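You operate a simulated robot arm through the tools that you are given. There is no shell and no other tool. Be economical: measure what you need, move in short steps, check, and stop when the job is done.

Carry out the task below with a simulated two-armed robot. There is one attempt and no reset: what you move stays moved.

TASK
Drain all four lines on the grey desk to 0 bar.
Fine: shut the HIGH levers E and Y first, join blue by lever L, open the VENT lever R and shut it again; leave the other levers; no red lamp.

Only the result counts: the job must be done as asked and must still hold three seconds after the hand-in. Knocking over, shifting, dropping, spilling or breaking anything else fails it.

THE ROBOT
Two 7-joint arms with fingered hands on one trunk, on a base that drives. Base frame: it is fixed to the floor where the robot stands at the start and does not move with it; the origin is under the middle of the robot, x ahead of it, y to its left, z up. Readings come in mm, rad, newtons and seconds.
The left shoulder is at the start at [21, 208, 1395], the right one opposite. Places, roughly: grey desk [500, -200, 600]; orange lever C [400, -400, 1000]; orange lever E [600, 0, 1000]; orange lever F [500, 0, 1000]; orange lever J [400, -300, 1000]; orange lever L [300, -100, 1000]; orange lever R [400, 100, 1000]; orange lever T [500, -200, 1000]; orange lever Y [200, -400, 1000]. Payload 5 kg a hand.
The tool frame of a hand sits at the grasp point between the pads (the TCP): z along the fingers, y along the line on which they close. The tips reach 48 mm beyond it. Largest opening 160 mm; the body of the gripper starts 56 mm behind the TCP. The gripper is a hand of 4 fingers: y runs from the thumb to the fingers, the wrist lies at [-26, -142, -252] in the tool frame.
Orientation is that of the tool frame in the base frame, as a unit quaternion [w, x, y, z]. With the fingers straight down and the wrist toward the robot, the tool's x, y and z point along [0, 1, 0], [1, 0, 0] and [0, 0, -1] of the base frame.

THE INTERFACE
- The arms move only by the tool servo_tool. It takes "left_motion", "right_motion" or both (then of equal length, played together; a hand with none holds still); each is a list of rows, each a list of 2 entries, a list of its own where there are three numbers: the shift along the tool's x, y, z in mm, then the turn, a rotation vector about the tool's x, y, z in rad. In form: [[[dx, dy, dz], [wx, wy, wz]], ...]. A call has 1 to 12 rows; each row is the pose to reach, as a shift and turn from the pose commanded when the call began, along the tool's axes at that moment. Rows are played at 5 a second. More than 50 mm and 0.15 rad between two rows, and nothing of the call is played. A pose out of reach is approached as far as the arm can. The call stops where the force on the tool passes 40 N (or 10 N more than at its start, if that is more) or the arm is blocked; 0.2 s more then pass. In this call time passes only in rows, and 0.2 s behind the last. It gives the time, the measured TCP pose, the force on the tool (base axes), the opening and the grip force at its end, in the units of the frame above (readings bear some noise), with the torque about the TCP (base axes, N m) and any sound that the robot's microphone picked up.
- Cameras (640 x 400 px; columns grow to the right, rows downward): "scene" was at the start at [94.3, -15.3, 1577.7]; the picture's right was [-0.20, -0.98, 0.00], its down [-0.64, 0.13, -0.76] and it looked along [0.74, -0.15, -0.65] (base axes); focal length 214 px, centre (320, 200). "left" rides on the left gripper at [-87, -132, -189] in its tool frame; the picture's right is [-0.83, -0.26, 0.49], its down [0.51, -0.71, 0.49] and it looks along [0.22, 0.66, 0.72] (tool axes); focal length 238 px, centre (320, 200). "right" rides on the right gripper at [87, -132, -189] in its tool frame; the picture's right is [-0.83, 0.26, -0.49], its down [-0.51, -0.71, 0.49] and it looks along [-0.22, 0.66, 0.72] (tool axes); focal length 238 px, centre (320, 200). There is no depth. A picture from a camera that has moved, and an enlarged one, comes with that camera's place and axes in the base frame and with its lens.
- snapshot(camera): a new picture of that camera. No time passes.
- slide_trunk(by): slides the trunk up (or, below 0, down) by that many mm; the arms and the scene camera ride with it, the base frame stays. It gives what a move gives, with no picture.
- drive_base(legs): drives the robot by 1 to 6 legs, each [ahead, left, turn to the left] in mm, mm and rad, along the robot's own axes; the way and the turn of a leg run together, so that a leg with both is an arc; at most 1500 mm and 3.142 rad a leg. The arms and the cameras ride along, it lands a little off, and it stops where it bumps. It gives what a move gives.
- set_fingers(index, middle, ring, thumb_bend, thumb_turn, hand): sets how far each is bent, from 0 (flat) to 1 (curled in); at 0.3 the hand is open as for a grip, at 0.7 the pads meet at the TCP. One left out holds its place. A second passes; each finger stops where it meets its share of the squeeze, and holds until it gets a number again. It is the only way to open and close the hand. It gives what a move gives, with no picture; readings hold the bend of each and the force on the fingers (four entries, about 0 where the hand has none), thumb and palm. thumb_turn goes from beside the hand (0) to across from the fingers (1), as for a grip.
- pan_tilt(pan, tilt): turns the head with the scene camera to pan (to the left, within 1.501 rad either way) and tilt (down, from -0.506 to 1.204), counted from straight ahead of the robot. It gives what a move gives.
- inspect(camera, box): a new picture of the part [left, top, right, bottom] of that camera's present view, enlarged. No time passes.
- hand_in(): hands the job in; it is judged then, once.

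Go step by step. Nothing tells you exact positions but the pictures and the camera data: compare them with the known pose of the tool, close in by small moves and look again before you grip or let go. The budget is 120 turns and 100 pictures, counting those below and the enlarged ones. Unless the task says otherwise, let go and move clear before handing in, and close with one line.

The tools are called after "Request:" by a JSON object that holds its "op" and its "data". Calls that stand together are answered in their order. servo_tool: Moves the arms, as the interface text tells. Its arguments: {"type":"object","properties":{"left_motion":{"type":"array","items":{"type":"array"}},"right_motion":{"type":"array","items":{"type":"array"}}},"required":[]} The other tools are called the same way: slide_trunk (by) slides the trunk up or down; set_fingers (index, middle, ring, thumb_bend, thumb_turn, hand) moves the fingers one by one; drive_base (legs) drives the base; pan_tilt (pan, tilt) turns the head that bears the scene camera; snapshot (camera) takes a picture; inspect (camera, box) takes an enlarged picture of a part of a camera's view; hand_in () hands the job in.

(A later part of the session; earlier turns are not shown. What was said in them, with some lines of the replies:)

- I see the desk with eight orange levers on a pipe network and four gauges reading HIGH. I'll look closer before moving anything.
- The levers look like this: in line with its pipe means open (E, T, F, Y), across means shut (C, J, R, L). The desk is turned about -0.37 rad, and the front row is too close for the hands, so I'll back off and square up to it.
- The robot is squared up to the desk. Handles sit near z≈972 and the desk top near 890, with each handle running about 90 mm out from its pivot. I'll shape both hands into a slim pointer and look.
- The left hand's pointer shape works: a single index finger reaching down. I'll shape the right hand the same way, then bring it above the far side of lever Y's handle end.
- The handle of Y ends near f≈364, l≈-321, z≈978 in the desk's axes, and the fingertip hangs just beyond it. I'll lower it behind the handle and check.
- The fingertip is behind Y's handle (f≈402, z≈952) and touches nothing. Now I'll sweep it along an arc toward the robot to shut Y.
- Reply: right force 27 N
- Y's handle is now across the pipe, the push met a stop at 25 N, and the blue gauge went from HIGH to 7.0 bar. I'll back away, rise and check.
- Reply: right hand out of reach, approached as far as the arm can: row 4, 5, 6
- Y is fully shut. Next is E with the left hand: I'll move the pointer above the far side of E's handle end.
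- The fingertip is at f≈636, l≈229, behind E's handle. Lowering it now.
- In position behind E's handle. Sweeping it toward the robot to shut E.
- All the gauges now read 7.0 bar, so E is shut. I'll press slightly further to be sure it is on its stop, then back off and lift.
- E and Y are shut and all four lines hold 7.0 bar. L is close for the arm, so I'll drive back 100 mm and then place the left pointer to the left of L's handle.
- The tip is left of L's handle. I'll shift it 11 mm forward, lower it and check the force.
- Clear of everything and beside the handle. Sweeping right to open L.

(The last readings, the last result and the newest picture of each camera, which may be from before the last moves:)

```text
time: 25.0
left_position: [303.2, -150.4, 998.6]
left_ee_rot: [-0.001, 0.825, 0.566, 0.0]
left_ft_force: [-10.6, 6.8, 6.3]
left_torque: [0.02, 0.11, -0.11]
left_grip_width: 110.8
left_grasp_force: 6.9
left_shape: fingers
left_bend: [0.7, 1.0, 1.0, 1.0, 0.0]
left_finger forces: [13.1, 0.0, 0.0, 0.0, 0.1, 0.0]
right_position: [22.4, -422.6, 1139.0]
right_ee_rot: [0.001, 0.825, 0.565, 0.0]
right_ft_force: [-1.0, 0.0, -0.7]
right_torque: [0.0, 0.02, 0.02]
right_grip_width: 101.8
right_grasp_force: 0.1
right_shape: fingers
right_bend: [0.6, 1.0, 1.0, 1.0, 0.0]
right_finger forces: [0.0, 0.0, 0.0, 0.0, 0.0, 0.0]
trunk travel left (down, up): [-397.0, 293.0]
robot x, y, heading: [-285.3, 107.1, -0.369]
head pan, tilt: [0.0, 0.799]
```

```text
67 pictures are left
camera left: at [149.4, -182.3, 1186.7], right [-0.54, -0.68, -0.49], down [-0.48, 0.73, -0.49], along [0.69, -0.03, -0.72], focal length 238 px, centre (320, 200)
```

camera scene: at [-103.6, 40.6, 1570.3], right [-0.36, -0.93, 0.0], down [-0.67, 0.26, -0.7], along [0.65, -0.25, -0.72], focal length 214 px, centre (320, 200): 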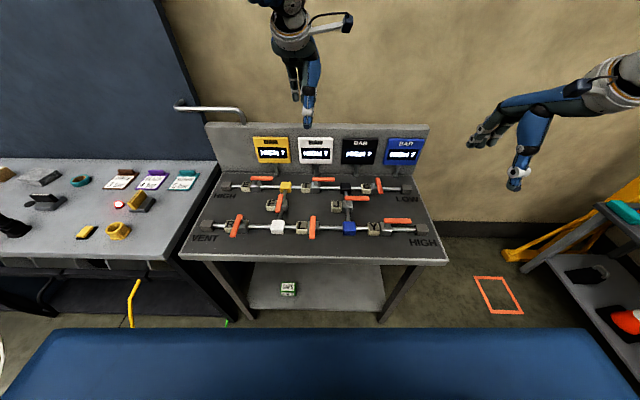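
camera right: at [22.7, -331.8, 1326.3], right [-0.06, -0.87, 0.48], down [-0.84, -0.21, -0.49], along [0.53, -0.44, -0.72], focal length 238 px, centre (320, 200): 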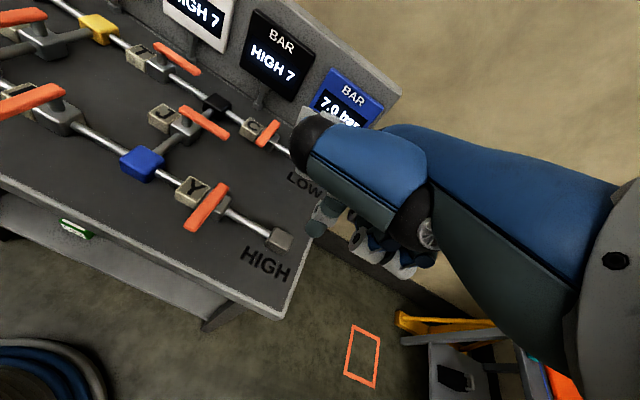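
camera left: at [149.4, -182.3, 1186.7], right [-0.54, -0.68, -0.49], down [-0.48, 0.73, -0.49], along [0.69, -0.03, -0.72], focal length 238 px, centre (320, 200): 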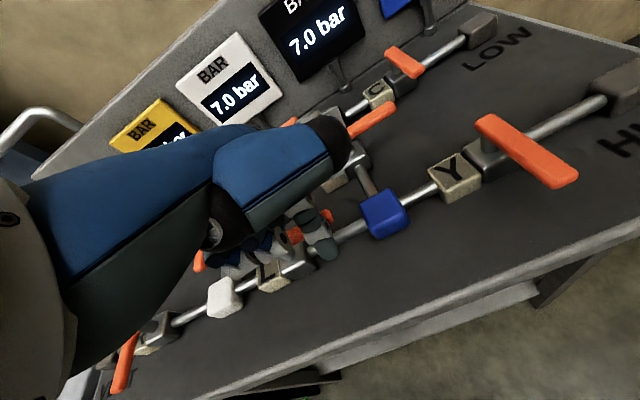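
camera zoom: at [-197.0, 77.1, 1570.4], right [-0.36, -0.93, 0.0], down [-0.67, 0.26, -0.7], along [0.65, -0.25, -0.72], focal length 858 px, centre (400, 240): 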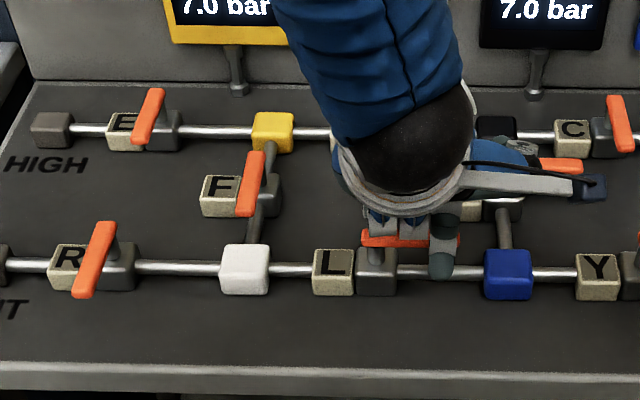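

L's handle now lies along the pipe. I'll back off toward the robot, lift and look.

Request:
{"op": "servo_tool", "data": {"left_motion": [[[0, -20, 0], [0, 0, 0]], [[0, -40, 0], [0, 0, 0]], [[0, -45, -40], [0, 0, 0]], [[0, -45, -80], [0, 0, 0]], [[0, -45, -120], [0, 0, 0]], [[50, -20, -120], [0, 0, 0]], [[100, 0, -120], [0, 0, 0]], [[150, 0, -120], [0, 0, 0]], [[200, 0, -120], [0, 0, 0]]]}}

Request:
{"op": "inspect", "data": {"camera": "scene", "box": [180, 100, 460, 250]}}

Request:
{"op": "snapshot", "data": {"camera": "left"}}

```text
refused: row 6 steps farther than a row can; nothing moved
```

```text
2.29 times, centred on (320, 175) of scene
camera zoom: at [-197.0, 77.1, 1570.4], right [-0.36, -0.93, 0.0], down [-0.67, 0.26, -0.7], along [0.65, -0.25, -0.72], focal length 490 px, centre (320, 257)
```

zoom: 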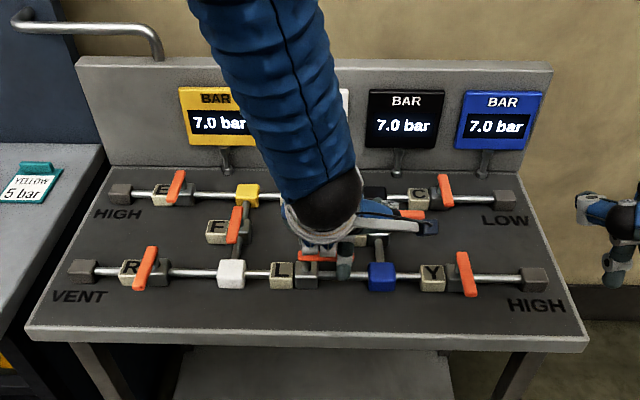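

```text
65 pictures are left
camera left: at [149.4, -182.3, 1186.7], right [-0.54, -0.68, -0.49], down [-0.48, 0.73, -0.49], along [0.69, -0.03, -0.72], focal length 238 px, centre (320, 200)
```

left: 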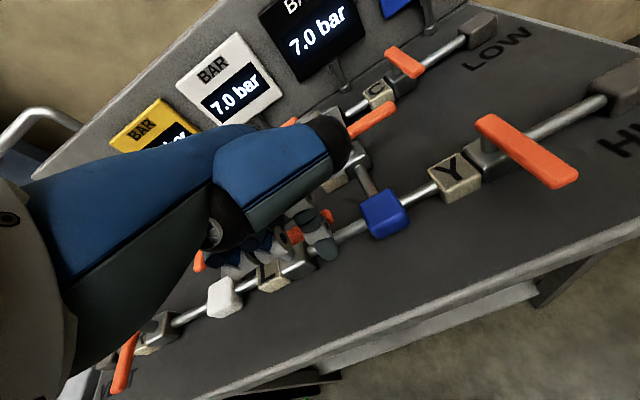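

The refusal came from one row stepping too far. I'll replay the back-off in smaller steps, carrying the hand on toward lever R.

Request:
{"op": "servo_tool", "data": {"left_motion": [[[0, -20, 0], [0, 0, 0]], [[0, -40, 0], [0, 0, 0]], [[0, -50, -40], [0, 0, 0]], [[0, -50, -80], [0, 0, 0]], [[0, -50, -110], [0, 0, 0]], [[45, -55, -110], [0, 0, 0]], [[90, -57, -110], [0, 0, 0]], [[135, -57, -110], [0, 0, 0]], [[180, -57, -110], [0, 0, 0]], [[225, -57, -110], [0, 0, 0]], [[270, -57, -110], [0, 0, 0]], [[315, -57, -110], [0, 0, 0]]]}}

Request:
{"op": "set_fingers", "data": {"hand": "left", "index": 0.6}}

Request:
{"op": "inspect", "data": {"camera": "scene", "box": [180, 100, 460, 250]}}

```text
time: 27.6
left_position: [365.7, 166.3, 1106.3]
left_ee_rot: [0.001, 0.826, 0.564, -0.001]
left_ft_force: [0.2, 1.2, 0.3]
left_torque: [-0.13, 0.08, -0.01]
left_grip_width: 102.1
left_grasp_force: 0.1
left_shape: fingers
left_bend: [0.6, 1.0, 1.0, 1.0, 0.0]
left_finger forces: [0.0, 0.0, 0.0, 0.1, 0.0, 0.0]
right_position: [23.3, -421.2, 1138.9]
right_ee_rot: [0.001, 0.825, 0.565, -0.001]
right_ft_force: [0.1, 0.9, 0.1]
right_torque: [-0.15, 0.02, -0.04]
right_grip_width: 102.2
right_grasp_force: 0.0
right_shape: fingers
right_bend: [0.6, 1.0, 1.0, 1.0, 0.0]
right_finger forces: [0.0, 0.0, 0.0, 0.0, 0.1, 0.0]
trunk travel left (down, up): [-397.0, 293.0]
robot x, y, heading: [-278.3, 108.0, -0.371]
head pan, tilt: [0.0, 0.799]
```

```text
time: 28.6
left_position: [365.4, 163.5, 1107.5]
left_ee_rot: [0.0, 0.825, 0.565, 0.0]
left_ft_force: [0.7, 0.4, -0.5]
left_torque: [-0.01, -0.02, -0.02]
left_grip_width: 101.7
left_grasp_force: 0.0
left_shape: fingers
left_bend: [0.6, 1.0, 1.0, 1.0, 0.0]
left_finger forces: [0.1, 0.0, 0.0, 0.0, 0.0, 0.1]
right_position: [22.6, -423.7, 1138.3]
right_ee_rot: [0.0, 0.825, 0.565, 0.0]
right_ft_force: [0.5, -0.7, -0.2]
right_torque: [0.01, -0.01, 0.01]
right_grip_width: 101.9
right_grasp_force: 0.0
right_shape: fingers
right_bend: [0.6, 1.0, 1.0, 1.0, 0.0]
right_finger forces: [0.0, 0.0, 0.0, 0.1, 0.1, 0.0]
trunk travel left (down, up): [-397.0, 293.0]
robot x, y, heading: [-278.3, 107.3, -0.368]
head pan, tilt: [0.0, 0.799]
```

```text
2.29 times, centred on (320, 175) of scene
camera zoom: at [-195.6, 77.1, 1570.3], right [-0.36, -0.93, 0.0], down [-0.67, 0.26, -0.7], along [0.65, -0.25, -0.72], focal length 490 px, centre (320, 257)
```

zoom: 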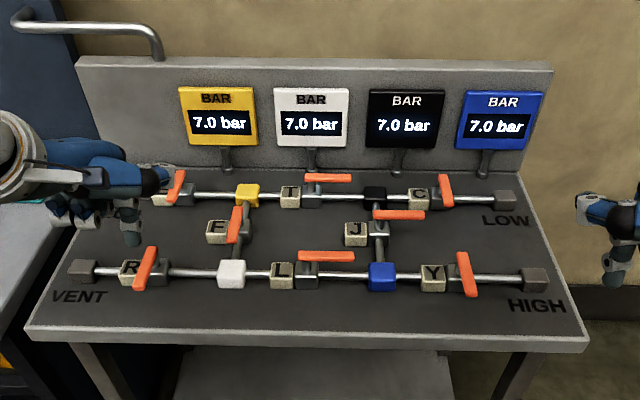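

L is open along its pipe and everything still reads 7.0 bar. Now I'll set the fingertip down to the left of R's handle.

Request:
{"op": "servo_tool", "data": {"left_motion": [[[25, 0, 0], [0, 0, 0]], [[48, 0, 0], [0, 0, 0]], [[48, 0, 30], [0, 0, 0]], [[48, 0, 55], [0, 0, 0]]]}}

Request:
{"op": "inspect", "data": {"camera": "scene", "box": [180, 150, 340, 250]}}

Request:
{"op": "snapshot", "data": {"camera": "left"}}

```text
time: 29.6
left_position: [383.9, 210.8, 1052.4]
left_ee_rot: [0.0, 0.824, 0.566, 0.0]
left_ft_force: [0.6, -0.4, -0.5]
left_torque: [-0.07, 0.07, -0.01]
left_grip_width: 101.7
left_grasp_force: 0.0
left_shape: fingers
left_bend: [0.6, 1.0, 1.0, 1.0, 0.0]
left_finger forces: [0.0, 0.0, 0.0, 0.0, 0.0, 0.0]
right_position: [23.5, -420.9, 1139.1]
right_ee_rot: [-0.001, 0.825, 0.565, 0.0]
right_ft_force: [0.4, 0.9, 0.7]
right_torque: [-0.05, 0.05, -0.02]
right_grip_width: 101.6
right_grasp_force: 0.1
right_shape: fingers
right_bend: [0.6, 1.0, 1.0, 1.0, 0.0]
right_finger forces: [0.0, 0.1, 0.0, 0.1, 0.1, 0.1]
trunk travel left (down, up): [-397.0, 293.0]
robot x, y, heading: [-280.8, 108.1, -0.372]
head pan, tilt: [0.0, 0.799]
```

```text
4.00 times, centred on (260, 200) of scene
camera zoom: at [-195.0, 77.6, 1570.3], right [-0.36, -0.93, 0.0], down [-0.67, 0.26, -0.7], along [0.65, -0.25, -0.72], focal length 858 px, centre (560, 200)
```

zoom: 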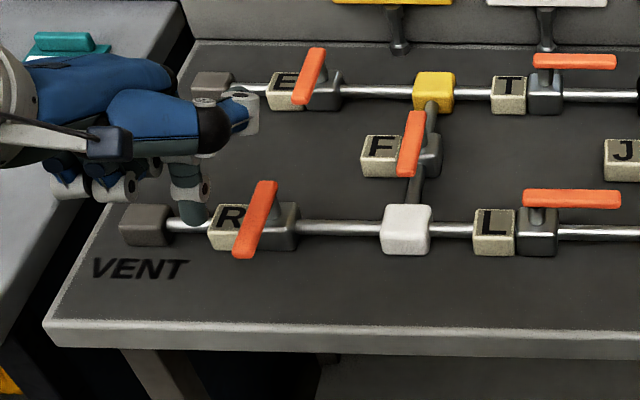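

```text
62 pictures are left
camera left: at [229.9, 179.4, 1241.0], right [-0.54, -0.69, -0.49], down [-0.48, 0.73, -0.49], along [0.69, -0.03, -0.72], focal length 238 px, centre (320, 200)
```

left: 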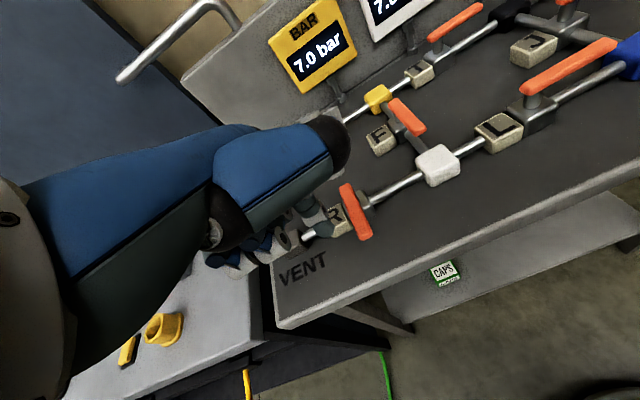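

The fingertip is well placed at about f 309, l 327. I'll lower it and sweep right to open the vent.

Request:
{"op": "servo_tool", "data": {"left_motion": [[[0, 0, 30], [0, 0, 0]], [[0, 0, 54], [0, 0, 0]], [[-12, 0, 54], [0, 0, 0]], [[-25, 0, 54], [0, 0, 0]], [[-42, -1, 54], [0, 0, 0]], [[-58, 0, 54], [0, 0, 0]], [[-74, 8, 54], [0, 0, 0]], [[-88, 19, 54], [0, 0, 0]], [[-97, 32, 54], [0, 0, 0]], [[-103, 44, 54], [0, 0, 0]], [[-105, 54, 54], [0, 0, 0]]]}}

Request:
{"op": "inspect", "data": {"camera": "scene", "box": [180, 100, 460, 250]}}

```text
time: 32.0
left_position: [392.8, 93.6, 997.1]
left_ee_rot: [-0.001, 0.825, 0.566, -0.001]
left_ft_force: [-11.4, 10.5, 4.3]
left_torque: [0.11, 0.16, -0.03]
left_grip_width: 107.5
left_grasp_force: 7.1
left_shape: fingers
left_bend: [0.7, 1.0, 1.0, 1.0, 0.0]
left_finger forces: [15.0, 0.1, 0.0, 0.1, 0.0, 0.1]
right_position: [22.5, -422.8, 1139.6]
right_ee_rot: [0.0, 0.825, 0.565, 0.0]
right_ft_force: [1.3, 0.2, -0.4]
right_torque: [0.01, 0.06, -0.01]
right_grip_width: 101.5
right_grasp_force: 0.0
right_shape: fingers
right_bend: [0.6, 1.0, 1.0, 1.0, 0.0]
right_finger forces: [0.0, 0.0, 0.1, 0.1, 0.0, 0.0]
trunk travel left (down, up): [-397.0, 293.0]
robot x, y, heading: [-282.2, 104.8, -0.367]
head pan, tilt: [0.0, 0.799]
```

```text
2.29 times, centred on (320, 175) of scene
camera zoom: at [-196.8, 77.5, 1570.4], right [-0.36, -0.93, 0.0], down [-0.67, 0.26, -0.7], along [0.65, -0.25, -0.72], focal length 490 px, centre (320, 257)
```

zoom: 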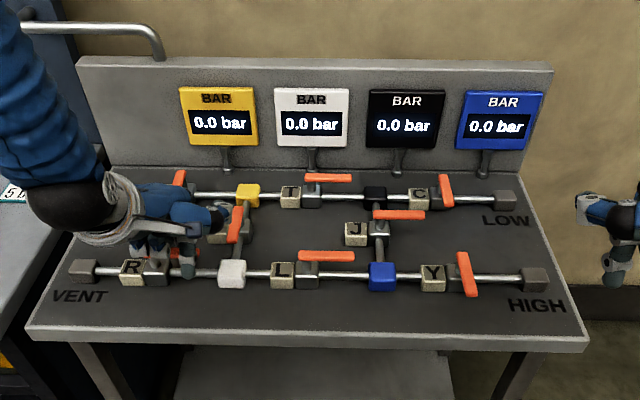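

All four gauges read 0.0 bar. Now I'll lift off, go over to the far side of R's handle and shut it again.

Request:
{"op": "servo_tool", "data": {"left_motion": [[[0, -20, 0], [0, 0, 0]], [[0, -35, 0], [0, 0, 0]], [[2, -35, -40], [0, 0, 0]], [[4, -35, -80], [0, 0, 0]], [[4, 5, -85], [0, 0, 0]], [[4, 48, -85], [0, 0, 0]], [[4, 48, -60], [0, 0, 0]]]}}

Request:
{"op": "inspect", "data": {"camera": "scene", "box": [180, 150, 340, 250]}}

Request:
{"op": "snapshot", "data": {"camera": "left"}}

```text
time: 33.6
left_position: [442.4, 79.9, 1059.2]
left_ee_rot: [0.0, 0.825, 0.565, 0.0]
left_ft_force: [0.5, 0.9, 0.5]
left_torque: [0.04, 0.08, -0.03]
left_grip_width: 101.9
left_grasp_force: 0.1
left_shape: fingers
left_bend: [0.6, 1.0, 1.0, 1.0, 0.0]
left_finger forces: [0.1, 0.0, 0.1, 0.0, 0.0, 0.0]
right_position: [23.8, -422.0, 1138.4]
right_ee_rot: [-0.001, 0.825, 0.565, -0.001]
right_ft_force: [-0.4, -0.3, -0.6]
right_torque: [-0.06, 0.05, 0.0]
right_grip_width: 101.7
right_grasp_force: 0.1
right_shape: fingers
right_bend: [0.6, 1.0, 1.0, 1.0, 0.0]
right_finger forces: [0.0, 0.0, 0.0, 0.1, 0.0, 0.0]
trunk travel left (down, up): [-397.0, 293.0]
robot x, y, heading: [-282.2, 106.4, -0.37]
head pan, tilt: [0.0, 0.799]
```

```text
4.00 times, centred on (260, 200) of scene
camera zoom: at [-195.1, 76.8, 1570.2], right [-0.36, -0.93, 0.0], down [-0.67, 0.26, -0.7], along [0.65, -0.25, -0.72], focal length 858 px, centre (560, 200)
```

zoom: 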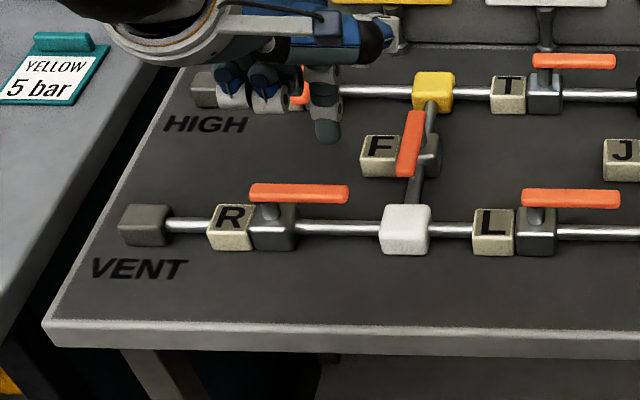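

```text
59 pictures are left
camera left: at [287.9, 47.7, 1247.3], right [-0.54, -0.68, -0.49], down [-0.48, 0.73, -0.49], along [0.69, -0.03, -0.72], focal length 238 px, centre (320, 200)
```

left: 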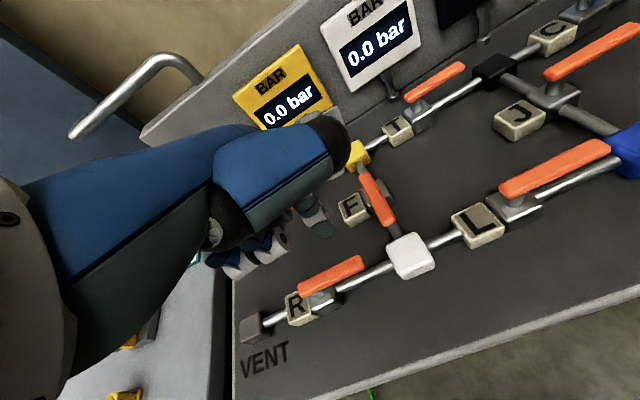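

The tip is behind R's handle. Lowering and sweeping toward the robot to shut R.

Request:
{"op": "servo_tool", "data": {"left_motion": [[[0, 0, 30], [0, 0, 0]], [[0, 0, 61], [0, 0, 0]], [[0, -10, 61], [0, 0, 0]], [[0, -20, 61], [0, 0, 0]], [[-1, -37, 61], [0, 0, 0]], [[0, -52, 61], [0, 0, 0]], [[8, -68, 61], [0, 0, 0]], [[19, -82, 61], [0, 0, 0]], [[32, -91, 61], [0, 0, 0]], [[45, -97, 61], [0, 0, 0]], [[53, -99, 61], [0, 0, 0]], [[57, -99, 61], [0, 0, 0]]]}}

Request:
{"op": "inspect", "data": {"camera": "scene", "box": [180, 150, 340, 250]}}

```text
time: 36.2
left_position: [367.9, 162.7, 997.4]
left_ee_rot: [0.0, 0.826, 0.563, 0.0]
left_ft_force: [-7.9, -21.2, -0.4]
left_torque: [-0.47, 0.16, -0.97]
left_grip_width: 100.3
left_grasp_force: 10.9
left_shape: fingers
left_bend: [0.59, 1.0, 1.0, 1.0, 0.0]
left_finger forces: [22.7, 0.0, 0.0, 0.0, 0.1, 0.0]
right_position: [20.7, -426.3, 1138.3]
right_ee_rot: [-0.001, 0.826, 0.564, 0.001]
right_ft_force: [-0.6, 0.6, 1.3]
right_torque: [-0.02, 0.0, 0.01]
right_grip_width: 101.8
right_grasp_force: 0.1
right_shape: fingers
right_bend: [0.6, 1.0, 1.0, 1.0, 0.0]
right_finger forces: [0.0, 0.0, 0.1, 0.1, 0.1, 0.0]
trunk travel left (down, up): [-397.0, 293.0]
robot x, y, heading: [-283.6, 103.6, -0.372]
head pan, tilt: [0.0, 0.799]
```

```text
4.00 times, centred on (260, 200) of scene
camera zoom: at [-196.6, 74.3, 1570.3], right [-0.36, -0.93, 0.0], down [-0.67, 0.26, -0.7], along [0.65, -0.25, -0.72], focal length 858 px, centre (560, 200)
```

zoom: 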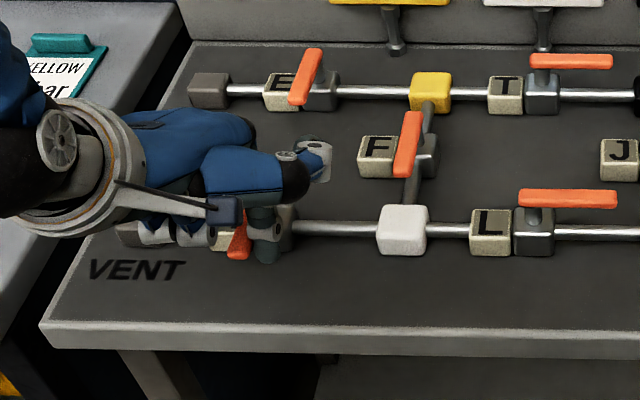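

R's handle is back against its shut stop. I'll back off to the right and lift clear.

Request:
{"op": "servo_tool", "data": {"left_motion": [[[-20, 0, 0], [0, 0, 0]], [[-40, 0, 0], [0, 0, 0]], [[-42, 0, -40], [0, 0, 0]], [[-42, 0, -80], [0, 0, 0]], [[-42, 0, -120], [0, 0, 0]], [[-42, 0, -150], [0, 0, 0]]]}}

Request:
{"op": "inspect", "data": {"camera": "scene", "box": [180, 100, 460, 250]}}

Request:
{"op": "snapshot", "data": {"camera": "scene"}}

```text
time: 37.6
left_position: [353.2, 127.4, 1146.6]
left_ee_rot: [-0.001, 0.825, 0.565, 0.0]
left_ft_force: [-1.1, 0.1, -0.5]
left_torque: [-0.01, -0.09, -0.03]
left_grip_width: 101.5
left_grasp_force: 0.1
left_shape: fingers
left_bend: [0.6, 1.0, 1.0, 1.0, 0.0]
left_finger forces: [0.0, 0.0, 0.0, 0.0, 0.0, 0.0]
right_position: [23.0, -423.4, 1138.9]
right_ee_rot: [0.0, 0.825, 0.565, 0.0]
right_ft_force: [-0.6, 0.0, -0.3]
right_torque: [0.0, -0.05, 0.02]
right_grip_width: 101.6
right_grasp_force: 0.1
right_shape: fingers
right_bend: [0.6, 1.0, 1.0, 1.0, 0.0]
right_finger forces: [0.0, 0.0, 0.0, 0.0, 0.0, 0.1]
trunk travel left (down, up): [-397.0, 293.0]
robot x, y, heading: [-283.5, 107.8, -0.37]
head pan, tilt: [0.0, 0.799]
```

```text
2.29 times, centred on (320, 175) of scene
camera zoom: at [-196.8, 76.9, 1570.4], right [-0.36, -0.93, 0.0], down [-0.67, 0.26, -0.7], along [0.65, -0.25, -0.72], focal length 490 px, centre (320, 257)
```

zoom: 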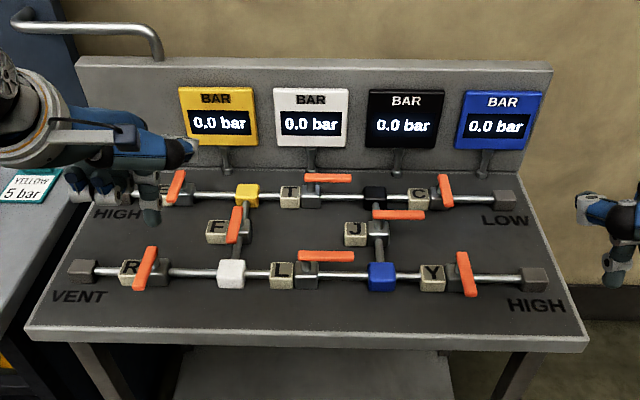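

```text
56 pictures are left
camera scene: at [-196.8, 76.9, 1570.4], right [-0.36, -0.93, 0.0], down [-0.67, 0.26, -0.7], along [0.65, -0.25, -0.72], focal length 214 px, centre (320, 200)
```

scene: 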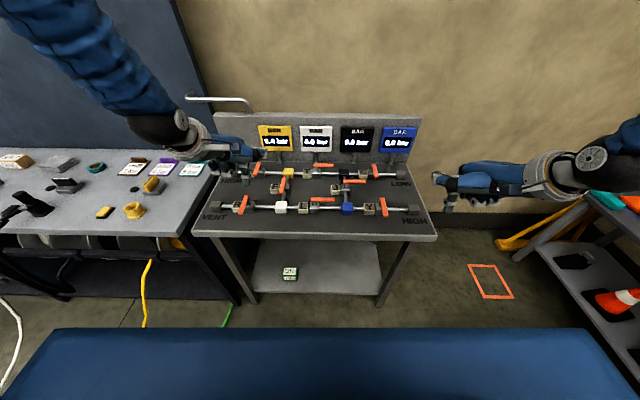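

All four gauges read 0.0 bar with E, Y and R shut and L open. One quick check on the lamp seen lit red at the start.

Request:
{"op": "inspect", "data": {"camera": "scene", "box": [0, 140, 240, 290]}}

```text
2.67 times, centred on (120, 215) of scene
camera zoom: at [-196.8, 76.9, 1570.4], right [-0.36, -0.93, 0.0], down [-0.67, 0.26, -0.7], along [0.65, -0.25, -0.72], focal length 572 px, centre (853, 160)
```

zoom: 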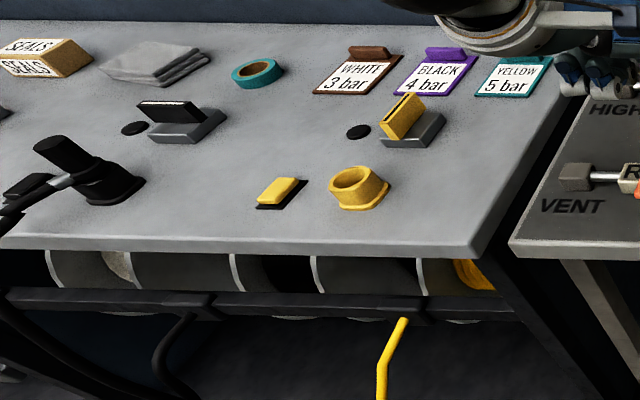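

The lamp is dark and the hands are clear, so I'm handing in.

Request:
{"op": "hand_in", "data": {}}

```text
The job is handed in.
```

All four lines read 0.0 bar at hand-in, with E, Y and R shut, L open, the other levers untouched, and no red lamp lit in the last view.
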